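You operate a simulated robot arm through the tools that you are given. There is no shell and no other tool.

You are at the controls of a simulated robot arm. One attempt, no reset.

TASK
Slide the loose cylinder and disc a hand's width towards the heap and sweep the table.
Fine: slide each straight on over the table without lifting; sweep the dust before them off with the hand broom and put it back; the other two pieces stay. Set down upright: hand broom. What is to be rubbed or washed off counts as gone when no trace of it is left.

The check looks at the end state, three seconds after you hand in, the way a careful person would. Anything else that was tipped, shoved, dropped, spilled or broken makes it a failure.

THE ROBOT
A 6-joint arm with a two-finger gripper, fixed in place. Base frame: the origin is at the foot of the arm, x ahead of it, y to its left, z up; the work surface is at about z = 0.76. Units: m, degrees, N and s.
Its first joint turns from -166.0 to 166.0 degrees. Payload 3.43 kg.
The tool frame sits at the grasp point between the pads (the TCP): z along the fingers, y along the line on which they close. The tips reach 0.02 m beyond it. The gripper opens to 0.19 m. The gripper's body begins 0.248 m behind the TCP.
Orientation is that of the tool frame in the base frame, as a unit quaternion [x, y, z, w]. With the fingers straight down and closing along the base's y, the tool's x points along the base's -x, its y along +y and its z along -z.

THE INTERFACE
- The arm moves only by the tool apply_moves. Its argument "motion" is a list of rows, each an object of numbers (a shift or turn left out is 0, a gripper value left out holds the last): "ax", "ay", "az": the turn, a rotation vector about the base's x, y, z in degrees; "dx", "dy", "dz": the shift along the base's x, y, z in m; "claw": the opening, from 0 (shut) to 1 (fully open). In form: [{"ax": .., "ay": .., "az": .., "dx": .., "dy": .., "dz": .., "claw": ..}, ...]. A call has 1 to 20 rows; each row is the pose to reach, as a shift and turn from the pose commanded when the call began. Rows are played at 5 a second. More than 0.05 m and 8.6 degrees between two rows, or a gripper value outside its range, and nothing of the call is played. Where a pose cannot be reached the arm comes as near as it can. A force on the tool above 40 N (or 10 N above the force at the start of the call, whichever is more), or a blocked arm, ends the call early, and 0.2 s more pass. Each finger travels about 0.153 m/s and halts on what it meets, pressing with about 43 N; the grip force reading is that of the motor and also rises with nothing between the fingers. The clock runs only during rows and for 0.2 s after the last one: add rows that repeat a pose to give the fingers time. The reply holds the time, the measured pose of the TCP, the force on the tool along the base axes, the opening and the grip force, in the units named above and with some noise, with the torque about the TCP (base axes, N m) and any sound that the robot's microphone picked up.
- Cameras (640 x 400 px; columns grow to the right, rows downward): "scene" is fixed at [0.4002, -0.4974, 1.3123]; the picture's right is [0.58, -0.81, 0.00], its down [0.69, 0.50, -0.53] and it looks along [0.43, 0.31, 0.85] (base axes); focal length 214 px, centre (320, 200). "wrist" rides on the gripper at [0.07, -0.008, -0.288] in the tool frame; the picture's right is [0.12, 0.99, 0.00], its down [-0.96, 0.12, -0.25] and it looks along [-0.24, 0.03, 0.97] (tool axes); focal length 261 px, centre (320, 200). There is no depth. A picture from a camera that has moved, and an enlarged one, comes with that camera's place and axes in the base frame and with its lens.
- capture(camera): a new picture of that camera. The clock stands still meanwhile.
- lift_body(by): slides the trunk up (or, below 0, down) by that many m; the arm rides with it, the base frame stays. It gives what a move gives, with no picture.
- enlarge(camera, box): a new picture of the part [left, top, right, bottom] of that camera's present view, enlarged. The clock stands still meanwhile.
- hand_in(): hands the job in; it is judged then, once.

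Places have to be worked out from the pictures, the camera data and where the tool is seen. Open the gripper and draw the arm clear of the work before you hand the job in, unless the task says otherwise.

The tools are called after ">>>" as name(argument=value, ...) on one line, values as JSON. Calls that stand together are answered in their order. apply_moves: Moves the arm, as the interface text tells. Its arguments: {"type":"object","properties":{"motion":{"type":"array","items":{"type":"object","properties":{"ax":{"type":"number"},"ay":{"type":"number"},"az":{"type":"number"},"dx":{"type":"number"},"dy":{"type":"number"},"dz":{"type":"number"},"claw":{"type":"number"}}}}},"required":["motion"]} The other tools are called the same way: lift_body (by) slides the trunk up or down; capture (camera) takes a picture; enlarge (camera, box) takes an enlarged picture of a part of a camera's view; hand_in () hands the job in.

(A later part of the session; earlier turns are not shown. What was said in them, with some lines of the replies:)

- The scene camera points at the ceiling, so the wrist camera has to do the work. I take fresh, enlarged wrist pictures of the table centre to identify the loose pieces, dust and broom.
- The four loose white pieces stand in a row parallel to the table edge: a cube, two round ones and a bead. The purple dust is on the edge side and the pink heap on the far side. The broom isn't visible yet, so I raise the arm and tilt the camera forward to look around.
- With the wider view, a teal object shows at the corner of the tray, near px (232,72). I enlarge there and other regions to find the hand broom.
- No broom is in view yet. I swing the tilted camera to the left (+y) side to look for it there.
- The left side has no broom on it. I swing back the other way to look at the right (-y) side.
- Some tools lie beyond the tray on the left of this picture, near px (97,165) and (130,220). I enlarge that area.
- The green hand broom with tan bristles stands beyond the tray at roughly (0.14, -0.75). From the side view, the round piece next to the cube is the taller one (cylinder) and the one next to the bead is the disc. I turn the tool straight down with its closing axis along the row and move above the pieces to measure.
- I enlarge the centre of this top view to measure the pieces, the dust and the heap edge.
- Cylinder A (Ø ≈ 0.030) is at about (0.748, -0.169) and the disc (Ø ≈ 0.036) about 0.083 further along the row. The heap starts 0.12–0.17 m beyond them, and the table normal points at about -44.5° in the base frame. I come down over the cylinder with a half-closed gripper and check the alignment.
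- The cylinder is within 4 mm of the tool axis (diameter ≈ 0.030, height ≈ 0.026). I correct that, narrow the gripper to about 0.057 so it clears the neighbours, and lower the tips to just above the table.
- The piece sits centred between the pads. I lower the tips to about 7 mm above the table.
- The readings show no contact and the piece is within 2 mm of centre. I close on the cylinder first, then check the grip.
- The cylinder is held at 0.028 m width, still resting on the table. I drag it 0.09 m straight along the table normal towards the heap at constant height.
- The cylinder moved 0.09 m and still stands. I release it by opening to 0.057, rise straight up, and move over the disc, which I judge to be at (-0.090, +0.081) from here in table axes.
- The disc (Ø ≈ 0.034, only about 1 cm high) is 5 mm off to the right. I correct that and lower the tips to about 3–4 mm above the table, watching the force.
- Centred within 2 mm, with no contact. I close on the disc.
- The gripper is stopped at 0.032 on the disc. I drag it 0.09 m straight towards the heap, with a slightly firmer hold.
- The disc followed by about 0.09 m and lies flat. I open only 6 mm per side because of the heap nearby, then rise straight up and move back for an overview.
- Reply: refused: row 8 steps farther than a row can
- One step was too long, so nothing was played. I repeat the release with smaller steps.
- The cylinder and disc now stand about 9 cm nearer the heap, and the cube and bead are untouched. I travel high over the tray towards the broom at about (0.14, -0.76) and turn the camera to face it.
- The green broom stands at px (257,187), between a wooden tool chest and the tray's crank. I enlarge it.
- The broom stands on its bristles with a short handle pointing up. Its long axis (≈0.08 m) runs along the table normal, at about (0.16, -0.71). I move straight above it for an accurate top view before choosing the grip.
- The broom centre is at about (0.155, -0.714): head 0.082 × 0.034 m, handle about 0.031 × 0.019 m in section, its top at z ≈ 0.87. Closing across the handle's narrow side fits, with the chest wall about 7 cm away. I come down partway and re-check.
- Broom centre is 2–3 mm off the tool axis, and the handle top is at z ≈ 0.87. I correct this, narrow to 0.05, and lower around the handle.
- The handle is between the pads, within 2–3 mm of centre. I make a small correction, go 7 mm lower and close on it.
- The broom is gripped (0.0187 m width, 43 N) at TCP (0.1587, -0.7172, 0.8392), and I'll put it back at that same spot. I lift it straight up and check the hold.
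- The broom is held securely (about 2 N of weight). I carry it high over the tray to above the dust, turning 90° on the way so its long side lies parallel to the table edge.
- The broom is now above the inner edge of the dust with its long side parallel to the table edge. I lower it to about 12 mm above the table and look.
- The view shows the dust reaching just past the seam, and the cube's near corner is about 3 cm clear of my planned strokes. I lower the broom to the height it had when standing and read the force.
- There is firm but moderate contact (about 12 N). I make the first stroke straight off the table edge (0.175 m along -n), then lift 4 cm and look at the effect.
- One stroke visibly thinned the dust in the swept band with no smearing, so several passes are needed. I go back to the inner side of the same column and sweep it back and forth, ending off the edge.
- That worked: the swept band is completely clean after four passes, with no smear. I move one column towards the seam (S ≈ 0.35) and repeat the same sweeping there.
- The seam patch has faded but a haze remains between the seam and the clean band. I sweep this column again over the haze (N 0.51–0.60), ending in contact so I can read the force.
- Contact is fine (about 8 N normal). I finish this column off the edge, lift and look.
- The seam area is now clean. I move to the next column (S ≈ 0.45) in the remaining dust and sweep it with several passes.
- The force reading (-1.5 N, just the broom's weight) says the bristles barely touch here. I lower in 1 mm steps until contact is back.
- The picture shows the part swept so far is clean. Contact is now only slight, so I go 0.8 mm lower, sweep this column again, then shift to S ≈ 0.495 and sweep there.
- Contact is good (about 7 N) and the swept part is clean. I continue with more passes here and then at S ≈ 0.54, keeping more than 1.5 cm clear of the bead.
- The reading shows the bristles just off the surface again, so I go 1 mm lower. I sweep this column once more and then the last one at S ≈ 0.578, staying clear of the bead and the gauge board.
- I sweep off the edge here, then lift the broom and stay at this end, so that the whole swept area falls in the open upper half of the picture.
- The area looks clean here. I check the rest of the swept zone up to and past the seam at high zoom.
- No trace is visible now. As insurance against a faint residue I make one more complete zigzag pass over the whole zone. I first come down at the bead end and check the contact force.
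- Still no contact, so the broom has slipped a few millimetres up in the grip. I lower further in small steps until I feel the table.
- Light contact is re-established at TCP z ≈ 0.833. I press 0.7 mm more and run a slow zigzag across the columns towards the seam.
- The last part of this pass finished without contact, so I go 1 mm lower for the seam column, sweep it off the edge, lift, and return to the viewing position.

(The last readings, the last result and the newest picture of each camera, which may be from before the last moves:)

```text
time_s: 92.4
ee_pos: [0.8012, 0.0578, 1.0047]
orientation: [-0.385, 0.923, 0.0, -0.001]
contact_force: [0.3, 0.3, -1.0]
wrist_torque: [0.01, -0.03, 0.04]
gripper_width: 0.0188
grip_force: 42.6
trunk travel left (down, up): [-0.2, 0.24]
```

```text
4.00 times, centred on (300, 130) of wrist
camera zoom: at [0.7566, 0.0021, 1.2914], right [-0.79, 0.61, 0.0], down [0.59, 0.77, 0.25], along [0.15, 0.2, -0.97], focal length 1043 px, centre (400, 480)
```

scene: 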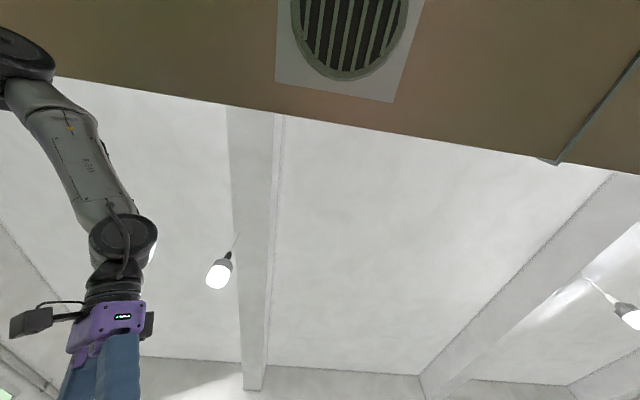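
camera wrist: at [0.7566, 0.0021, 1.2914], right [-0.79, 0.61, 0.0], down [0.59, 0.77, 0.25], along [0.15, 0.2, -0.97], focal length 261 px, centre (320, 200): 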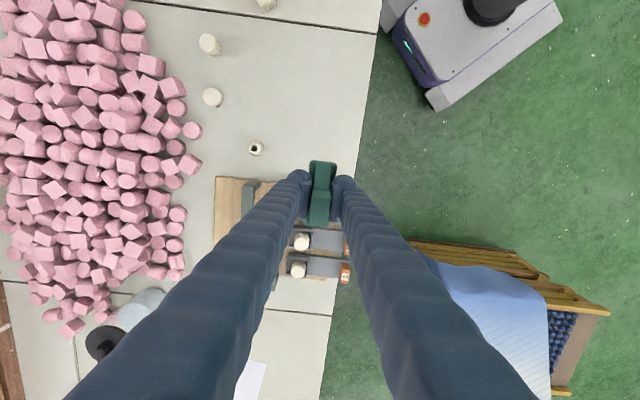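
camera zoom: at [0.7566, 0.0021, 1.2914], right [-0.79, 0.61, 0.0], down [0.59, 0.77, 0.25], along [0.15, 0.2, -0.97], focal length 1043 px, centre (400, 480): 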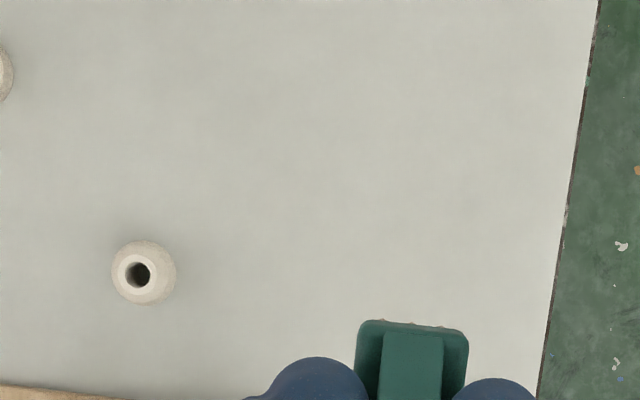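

The table is clean over the whole zone, including around the seam, and the four white pieces stand as intended. Now I carry the broom back towards its place, turning it back by 90° on the way (first half).

>>> apply_moves(motion=[{"dx": -0.0293, "dy": -0.0351, "dz": 0.008, "az": -4.1}, {"dx": -0.0586, "dy": -0.0702, "dz": 0.016, "az": -8.2}, {"dx": -0.0878, "dy": -0.1053, "dz": 0.024, "az": -12.3}, {"dx": -0.1171, "dy": -0.1404, "dz": 0.032, "az": -16.4}, {"dx": -0.1464, "dy": -0.1755, "dz": 0.04, "az": -20.5}, {"dx": -0.1757, "dy": -0.2105, "dz": 0.048, "az": -24.5}, {"dx": -0.205, "dy": -0.2456, "dz": 0.056, "az": -28.6}, {"dx": -0.2343, "dy": -0.2807, "dz": 0.064, "az": -32.7}, {"dx": -0.2635, "dy": -0.3158, "dz": 0.072, "az": -36.8}, {"dx": -0.2928, "dy": -0.3509, "dz": 0.08, "az": -40.9}, {"dx": -0.3221, "dy": -0.386, "dz": 0.087, "az": -45}, {"dx": -0.3221, "dy": -0.386, "dz": 0.087, "az": -45}])

>>> apply_moves(motion=[{"dx": -0.0293, "dy": -0.0351, "az": -4.1}, {"dx": -0.0586, "dy": -0.0702, "az": -8.2}, {"dx": -0.0878, "dy": -0.1053, "az": -12.3}, {"dx": -0.1171, "dy": -0.1404, "az": -16.4}, {"dx": -0.1464, "dy": -0.1755, "az": -20.5}, {"dx": -0.1757, "dy": -0.2105, "az": -24.5}, {"dx": -0.205, "dy": -0.2456, "az": -28.6}, {"dx": -0.2343, "dy": -0.2807, "az": -32.7}, {"dx": -0.2635, "dy": -0.3158, "az": -36.8}, {"dx": -0.2928, "dy": -0.3509, "az": -40.9}, {"dx": -0.3221, "dy": -0.386, "az": -45}, {"dx": -0.3221, "dy": -0.386, "az": -45}])

>>> capture(camera="wrist")

>>> enlarge(camera="wrist", box=[240, 130, 400, 230])

```text
time_s: 95.0
ee_pos: [0.4785, -0.3258, 1.0893]
orientation: [-0.003, 1.0, 0.0, 0.0]
contact_force: [0.5, 0.1, -2.3]
wrist_torque: [0.08, -0.02, 0.02]
gripper_width: 0.0186
grip_force: 43.3
trunk travel left (down, up): [-0.2, 0.24]
```

```text
time_s: 97.6
ee_pos: [0.1584, -0.716, 1.0903]
orientation: [0.381, 0.925, 0.0, 0.0]
contact_force: [0.0, -0.1, -1.0]
wrist_torque: [0.09, 0.0, -0.01]
gripper_width: 0.0189
grip_force: 43.1
trunk travel left (down, up): [-0.2, 0.24]
```

```text
taken
camera wrist: at [0.1005, -0.6731, 1.3779], right [0.61, 0.79, 0.0], down [0.77, -0.59, 0.25], along [0.2, -0.15, -0.97], focal length 261 px, centre (320, 200)
```

wrist: 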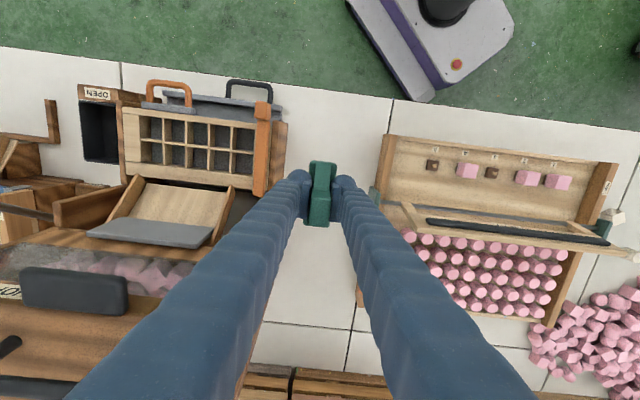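

```text
4.00 times, centred on (320, 180) of wrist
camera zoom: at [0.1005, -0.6731, 1.3779], right [0.61, 0.79, 0.0], down [0.77, -0.59, 0.25], along [0.2, -0.15, -0.97], focal length 1043 px, centre (320, 280)
```

zoom: 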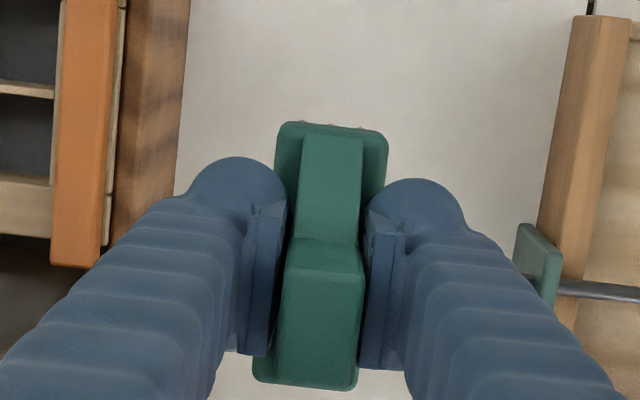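

I'm back above the broom's original spot (0.156, -0.715), and the gap between chest and tray is free. I lower to about 15 mm above the table first.

>>> apply_moves(motion=[{"dy": 0.002, "dz": -0.04}, {"dy": 0.002, "dz": -0.08}, {"dy": 0.002, "dz": -0.12}, {"dy": 0.002, "dz": -0.16}, {"dy": 0.002, "dz": -0.2}, {"dy": 0.002, "dz": -0.23}, {"dy": 0.002, "dz": -0.245}, {"dy": 0.002, "dz": -0.245}])

>>> enlarge(camera="wrist", box=[240, 130, 400, 230])

```text
time_s: 99.4
ee_pos: [0.1558, -0.7143, 0.8457]
orientation: [0.381, 0.925, 0.0, 0.0]
contact_force: [-0.3, -0.7, -2.9]
wrist_torque: [0.04, 0.0, 0.01]
gripper_width: 0.0187
grip_force: 43.7
trunk travel left (down, up): [-0.2, 0.24]
```

```text
4.00 times, centred on (320, 180) of wrist
camera zoom: at [0.0989, -0.6693, 1.1333], right [0.61, 0.79, 0.0], down [0.77, -0.59, 0.25], along [0.2, -0.15, -0.97], focal length 1043 px, centre (320, 280)
```

zoom: 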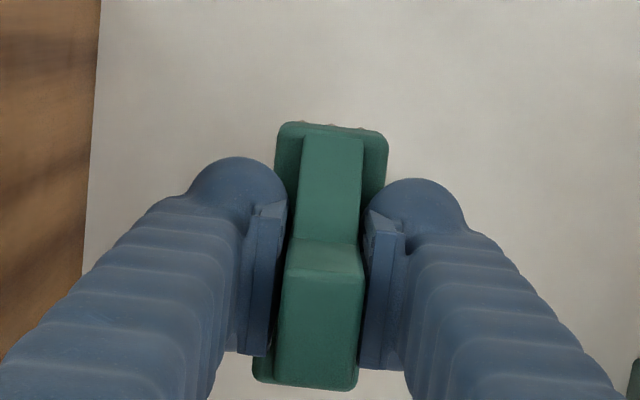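

All is clear below. I lower in small steps towards the table, watching for contact.

>>> apply_moves(motion=[{"dz": -0.004}, {"dz": -0.008}, {"dz": -0.01}, {"dz": -0.011}, {"dz": -0.011}])

```text
time_s: 100.6
ee_pos: [0.1568, -0.7136, 0.8347]
orientation: [0.38, 0.925, 0.0, 0.0]
contact_force: [-0.4, -0.2, -1.7]
wrist_torque: [0.04, 0.0, -0.03]
gripper_width: 0.0188
grip_force: 42.6
trunk travel left (down, up): [-0.2, 0.24]
```

No contact yet at 0.8347; I continue in sub-millimetre steps.

>>> apply_moves(motion=[{"dz": -0.001}, {"dz": -0.002}, {"dz": -0.002}])

```text
time_s: 101.4
ee_pos: [0.1562, -0.7119, 0.8324]
orientation: [0.38, 0.925, 0.0, 0.0]
contact_force: [-0.1, 0.1, -1.3]
wrist_torque: [0.02, -0.04, 0.03]
gripper_width: 0.0189
grip_force: 42.9
trunk travel left (down, up): [-0.2, 0.24]
```

>>> apply_moves(motion=[{"dz": -0.0007}, {"dz": -0.0014}, {"dz": -0.0014}])

```text
time_s: 102.2
ee_pos: [0.1578, -0.7122, 0.8325]
orientation: [0.381, 0.925, -0.001, 0.0]
contact_force: [0.1, 0.4, 3.4]
wrist_torque: [0.11, 0.08, -0.01]
gripper_width: 0.0187
grip_force: 43.0
trunk travel left (down, up): [-0.2, 0.24]
```

The bristles now touch (about 5 N), and the torque shows the contact is at the camera-side end, so the broom is slightly tilted in the grip. I press a little more so it levels itself before release.

>>> apply_moves(motion=[{"dz": -0.0006}, {"dz": -0.0012}, {"dz": -0.0012}])

>>> enlarge(camera="wrist", box=[240, 130, 400, 230])

```text
time_s: 103.0
ee_pos: [0.1562, -0.713, 0.8318]
orientation: [0.38, 0.925, -0.003, 0.0]
contact_force: [-0.6, 3.3, 23.9]
wrist_torque: [0.35, 0.29, 0.0]
gripper_width: 0.0186
grip_force: 43.2
trunk travel left (down, up): [-0.2, 0.24]
```

```text
4.00 times, centred on (320, 180) of wrist
camera zoom: at [0.0997, -0.6684, 1.119], right [0.61, 0.79, 0.0], down [0.77, -0.59, 0.25], along [0.2, -0.15, -0.97], focal length 1043 px, centre (320, 280)
```

zoom: 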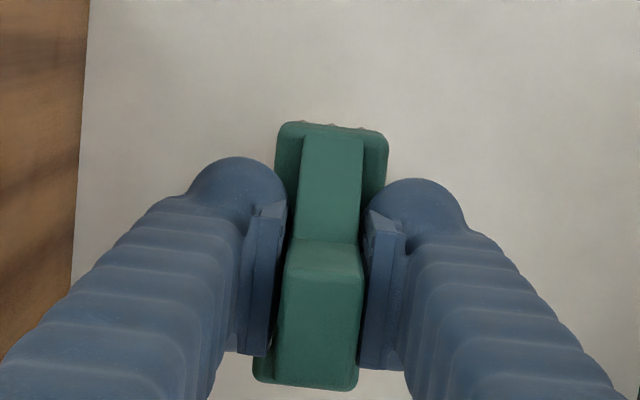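

At 24 N the load centre has moved inward, so the broom has nearly levelled. I back off to a light load, then open the gripper gradually to about 0.05 and hold.

>>> apply_moves(motion=[{"dz": 0.0006}, {"dz": 0.001}, {"dz": 0.001}])

```text
time_s: 103.8
ee_pos: [0.1576, -0.7118, 0.8306]
orientation: [0.38, 0.925, 0.001, 0.0]
contact_force: [-3.4, -0.3, 19.9]
wrist_torque: [-0.07, 0.0, 0.02]
gripper_width: 0.0185
grip_force: 42.9
trunk travel left (down, up): [-0.2, 0.24]
```

The torque is now about zero, so the broom stands flat on its bristles, though it still presses with about 20 N. I ease up another millimetre.

>>> apply_moves(motion=[{"dz": 0.0005}, {"dz": 0.001}, {"dz": 0.001}])

```text
time_s: 104.6
ee_pos: [0.1572, -0.7139, 0.8311]
orientation: [0.381, 0.925, 0.0, 0.0]
contact_force: [2.6, -2.8, 8.4]
wrist_torque: [-0.34, -0.35, 0.02]
gripper_width: 0.0188
grip_force: 42.8
trunk travel left (down, up): [-0.2, 0.24]
```

The remaining load is light (about 10 N), so I release: open slowly to about 0.05 and let everything settle.

>>> apply_moves(motion=[{"claw": 0.09}, {"claw": 0.12}, {"claw": 0.16}, {"claw": 0.2}, {"claw": 0.24}, {"claw": 0.26}, {"claw": 0.26}])

>>> enlarge(camera="wrist", box=[240, 130, 400, 230])

```text
time_s: 106.2
ee_pos: [0.1566, -0.7126, 0.8314]
orientation: [0.38, 0.925, 0.0, 0.0]
contact_force: [1.1, -0.1, -0.3]
wrist_torque: [-0.03, 0.02, -0.02]
gripper_width: 0.0494
grip_force: 0.0
trunk travel left (down, up): [-0.2, 0.24]
```

```text
4.00 times, centred on (320, 180) of wrist
camera zoom: at [0.0996, -0.6689, 1.119], right [0.61, 0.79, 0.0], down [0.77, -0.59, 0.25], along [0.2, -0.15, -0.97], focal length 1043 px, centre (320, 280)
```

zoom: 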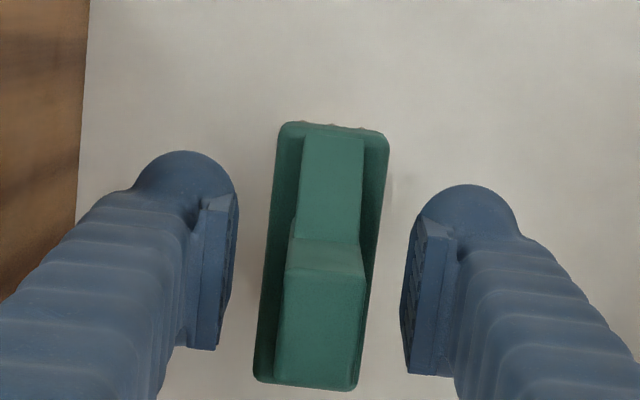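

The broom stands free between the open fingers. I rise straight up and view it from above.

>>> apply_moves(motion=[{"dz": 0.015}, {"dz": 0.04}, {"dz": 0.08}, {"dz": 0.12}, {"dz": 0.16}, {"dz": 0.2}, {"dz": 0.24}, {"dz": 0.28, "claw": 0.5}, {"dz": 0.32, "claw": 0.8}, {"dz": 0.334, "claw": 1.0}, {"dz": 0.334, "claw": 1.0}])

>>> capture(camera="wrist")

>>> enlarge(camera="wrist", box=[240, 130, 400, 230])

```text
time_s: 108.6
ee_pos: [0.1563, -0.7126, 1.1658]
orientation: [0.38, 0.925, -0.001, 0.0]
contact_force: [0.2, 0.2, 0.1]
wrist_torque: [0.02, 0.0, -0.01]
gripper_width: 0.1899
grip_force: 0.1
trunk travel left (down, up): [-0.2, 0.24]
```

```text
taken
camera wrist: at [0.0991, -0.6691, 1.4532], right [0.61, 0.79, 0.0], down [0.77, -0.59, 0.25], along [0.2, -0.15, -0.97], focal length 261 px, centre (320, 200)
```

wrist: 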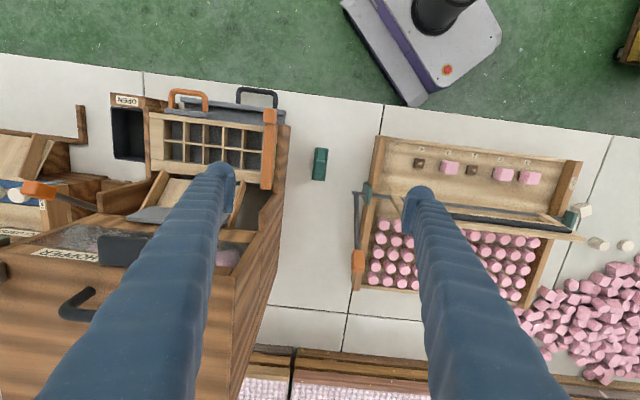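

```text
4.00 times, centred on (320, 180) of wrist
camera zoom: at [0.0991, -0.6691, 1.4532], right [0.61, 0.79, 0.0], down [0.77, -0.59, 0.25], along [0.2, -0.15, -0.97], focal length 1043 px, centre (320, 280)
```

zoom: 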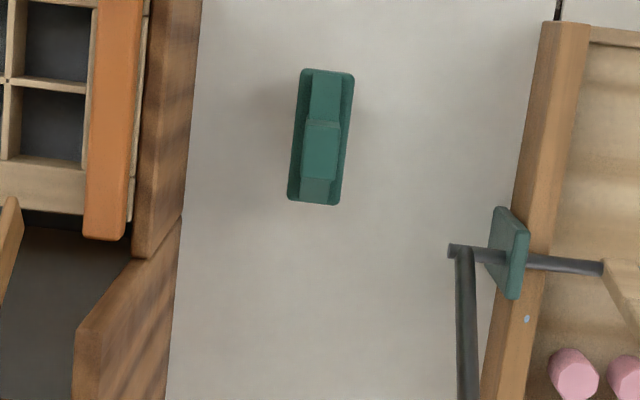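

The broom stands upright at its original place (within a few mm). I bring the arm back to its start position for a final look over the table.

>>> apply_moves(motion=[{"dx": 0.0273, "dy": 0.0374, "az": 2.6}, {"dx": 0.0546, "dy": 0.0748, "az": 5.2}, {"dx": 0.0819, "dy": 0.1122, "az": 7.9}, {"dx": 0.1092, "dy": 0.1496, "az": 10.5}, {"dx": 0.1365, "dy": 0.187, "az": 13.1}, {"dx": 0.1638, "dy": 0.2244, "az": 15.7}, {"dx": 0.1911, "dy": 0.2618, "az": 18.3}, {"dx": 0.2184, "dy": 0.2992, "az": 20.9}, {"dx": 0.2457, "dy": 0.3366, "az": 23.6}, {"dx": 0.273, "dy": 0.374, "az": 26.2}, {"dx": 0.3003, "dy": 0.4114, "az": 28.8}, {"dx": 0.3276, "dy": 0.4488, "az": 31.4}, {"dx": 0.3549, "dy": 0.4862, "az": 34}, {"dx": 0.3822, "dy": 0.5236, "az": 36.6}, {"dx": 0.4095, "dy": 0.561, "az": 39.3}, {"dx": 0.4368, "dy": 0.5984, "az": 41.9}, {"dx": 0.464, "dy": 0.6357, "az": 44.5}, {"dx": 0.464, "dy": 0.6357, "az": 44.5}])

>>> capture(camera="wrist")

>>> enlarge(camera="wrist", box=[220, 140, 420, 265])

>>> enlarge(camera="wrist", box=[270, 150, 366, 210])

```text
time_s: 112.4
ee_pos: [0.6214, -0.0746, 1.1693]
orientation: [0.001, 1.0, 0.0, 0.0]
contact_force: [-0.4, 1.5, 0.1]
wrist_torque: [-0.07, -0.03, 0.03]
gripper_width: 0.1899
grip_force: 0.1
trunk travel left (down, up): [-0.2, 0.24]
```

```text
taken
camera wrist: at [0.5498, -0.082, 1.4561], right [-0.12, 0.99, 0.0], down [0.96, 0.11, 0.25], along [0.25, 0.03, -0.97], focal length 261 px, centre (320, 200)
```

wrist: 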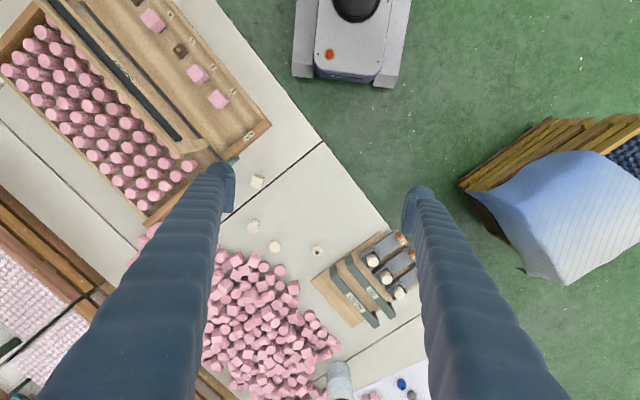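

```text
3.20 times, centred on (320, 202) of wrist
camera zoom: at [0.5498, -0.082, 1.4561], right [-0.12, 0.99, 0.0], down [0.96, 0.11, 0.25], along [0.25, 0.03, -0.97], focal length 834 px, centre (320, 192)
```

zoom: 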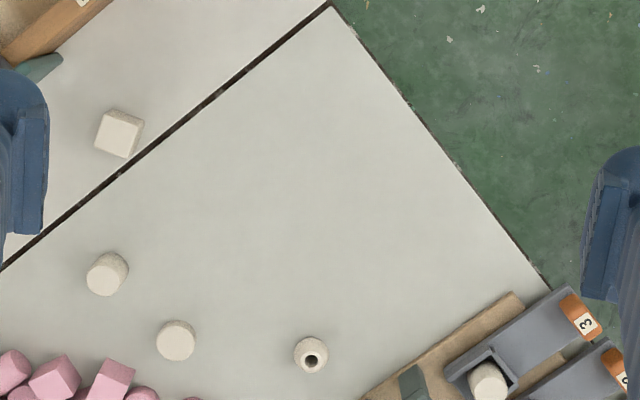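

```text
6.67 times, centred on (318, 180) of wrist
camera zoom: at [0.5498, -0.082, 1.4561], right [-0.12, 0.99, 0.0], down [0.96, 0.11, 0.25], along [0.25, 0.03, -0.97], focal length 1738 px, centre (333, 333)
```

zoom: 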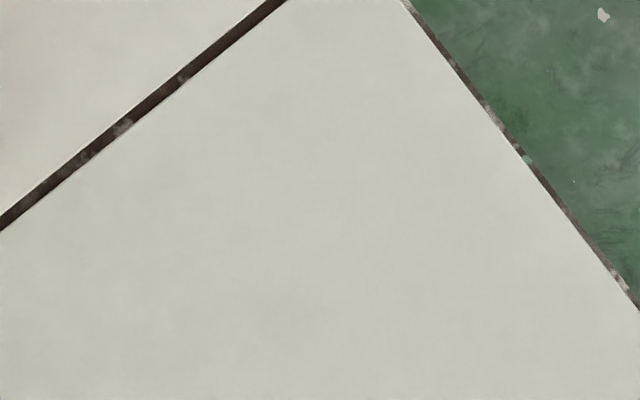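

The table is spotless, and the cylinder and disc moved about 9 cm while the cube and bead stayed. As a last check I view the broom obliquely from here to confirm it is upright.

>>> apply_moves(motion=[{"az": -8}, {"az": -16}, {"az": -24}, {"az": -32}, {"az": -40}, {"az": -48}, {"az": -56}, {"az": -64}, {"az": -64}])

>>> apply_moves(motion=[{"ax": -6.74, "ay": -3.29, "dz": 0.02}, {"ax": -13.49, "ay": -6.57, "dz": 0.04}, {"ax": -20.23, "ay": -9.86, "dz": 0.05}, {"ax": -26.97, "ay": -13.15, "dz": 0.055}, {"ax": -26.97, "ay": -13.15, "dz": 0.055}])

>>> capture(camera="wrist")

>>> enlarge(camera="wrist", box=[0, 110, 200, 260])

>>> enlarge(camera="wrist", box=[300, 90, 560, 250])

```text
time_s: 114.4
ee_pos: [0.62, -0.0769, 1.1657]
orientation: [0.532, 0.847, -0.001, 0.0]
contact_force: [-0.7, 0.3, 0.1]
wrist_torque: [-0.02, 0.01, -0.01]
gripper_width: 0.1902
grip_force: 0.1
trunk travel left (down, up): [-0.2, 0.24]
```

```text
time_s: 115.6
ee_pos: [0.6213, -0.0762, 1.2208]
orientation: [0.513, 0.818, -0.138, 0.221]
contact_force: [0.4, 1.0, 0.4]
wrist_torque: [-0.12, -0.02, -0.03]
gripper_width: 0.1901
grip_force: 0.0
trunk travel left (down, up): [-0.2, 0.24]
```

```text
taken
camera wrist: at [0.5231, 0.105, 1.433], right [0.85, 0.53, -0.06], down [0.41, -0.59, 0.7], along [0.33, -0.62, -0.72], focal length 261 px, centre (320, 200)
```

wrist: 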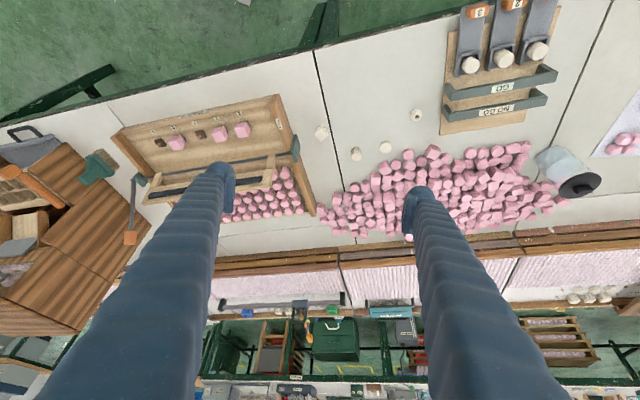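

```text
2.67 times, centred on (100, 185) of wrist
camera zoom: at [0.5231, 0.105, 1.433], right [0.85, 0.53, -0.06], down [0.41, -0.59, 0.7], along [0.33, -0.62, -0.72], focal length 695 px, centre (907, 240)
```

zoom: 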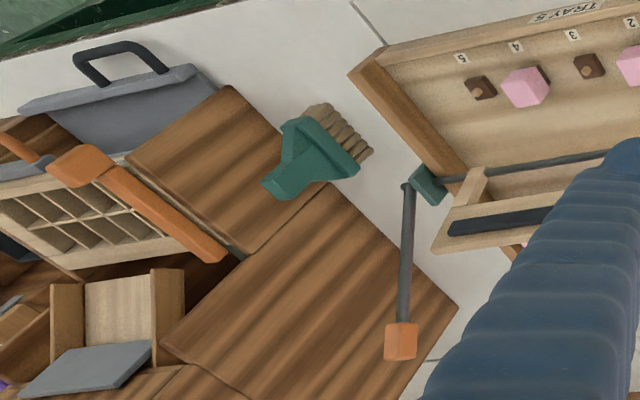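

```text
2.46 times, centred on (430, 170) of wrist
camera zoom: at [0.5231, 0.105, 1.433], right [0.85, 0.53, -0.06], down [0.41, -0.59, 0.7], along [0.33, -0.62, -0.72], focal length 642 px, centre (49, 274)
```

zoom: 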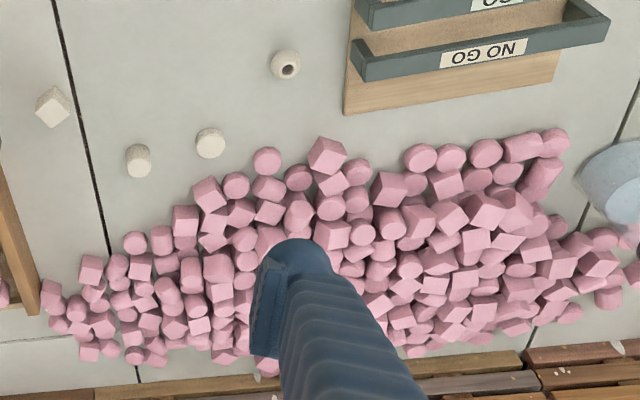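

The broom stands exactly as before, upright on its bristles. The heap, cube and bead are unchanged, the cylinder and disc stand nearer the heap, and the dust is gone. The gripper is open and the arm is clear, so I hand in.

>>> hand_in()

```text
The job is handed in.
```

I slid the cylinder and the disc about 9 cm straight towards the heap. The dust is swept off, and the job is handed in.

- **Cylinder and disc:** both were dragged along the table without lifting and stand clear of the heap. The disc slipped slightly in the grip, so it moved about 2 mm less than the cylinder.
- **Dust:** it took several passes with the hand broom. No trace showed in the close-up pictures, including around the seam.
- **Hand broom:** it is back at its original spot, within a few millimetres, standing upright on its bristles.
- **Everything else:** the cube, the bead and the heap look unchanged in the final pictures.

The gripper was open and the arm was clear of the work when I handed in. I don't have the result of the check.
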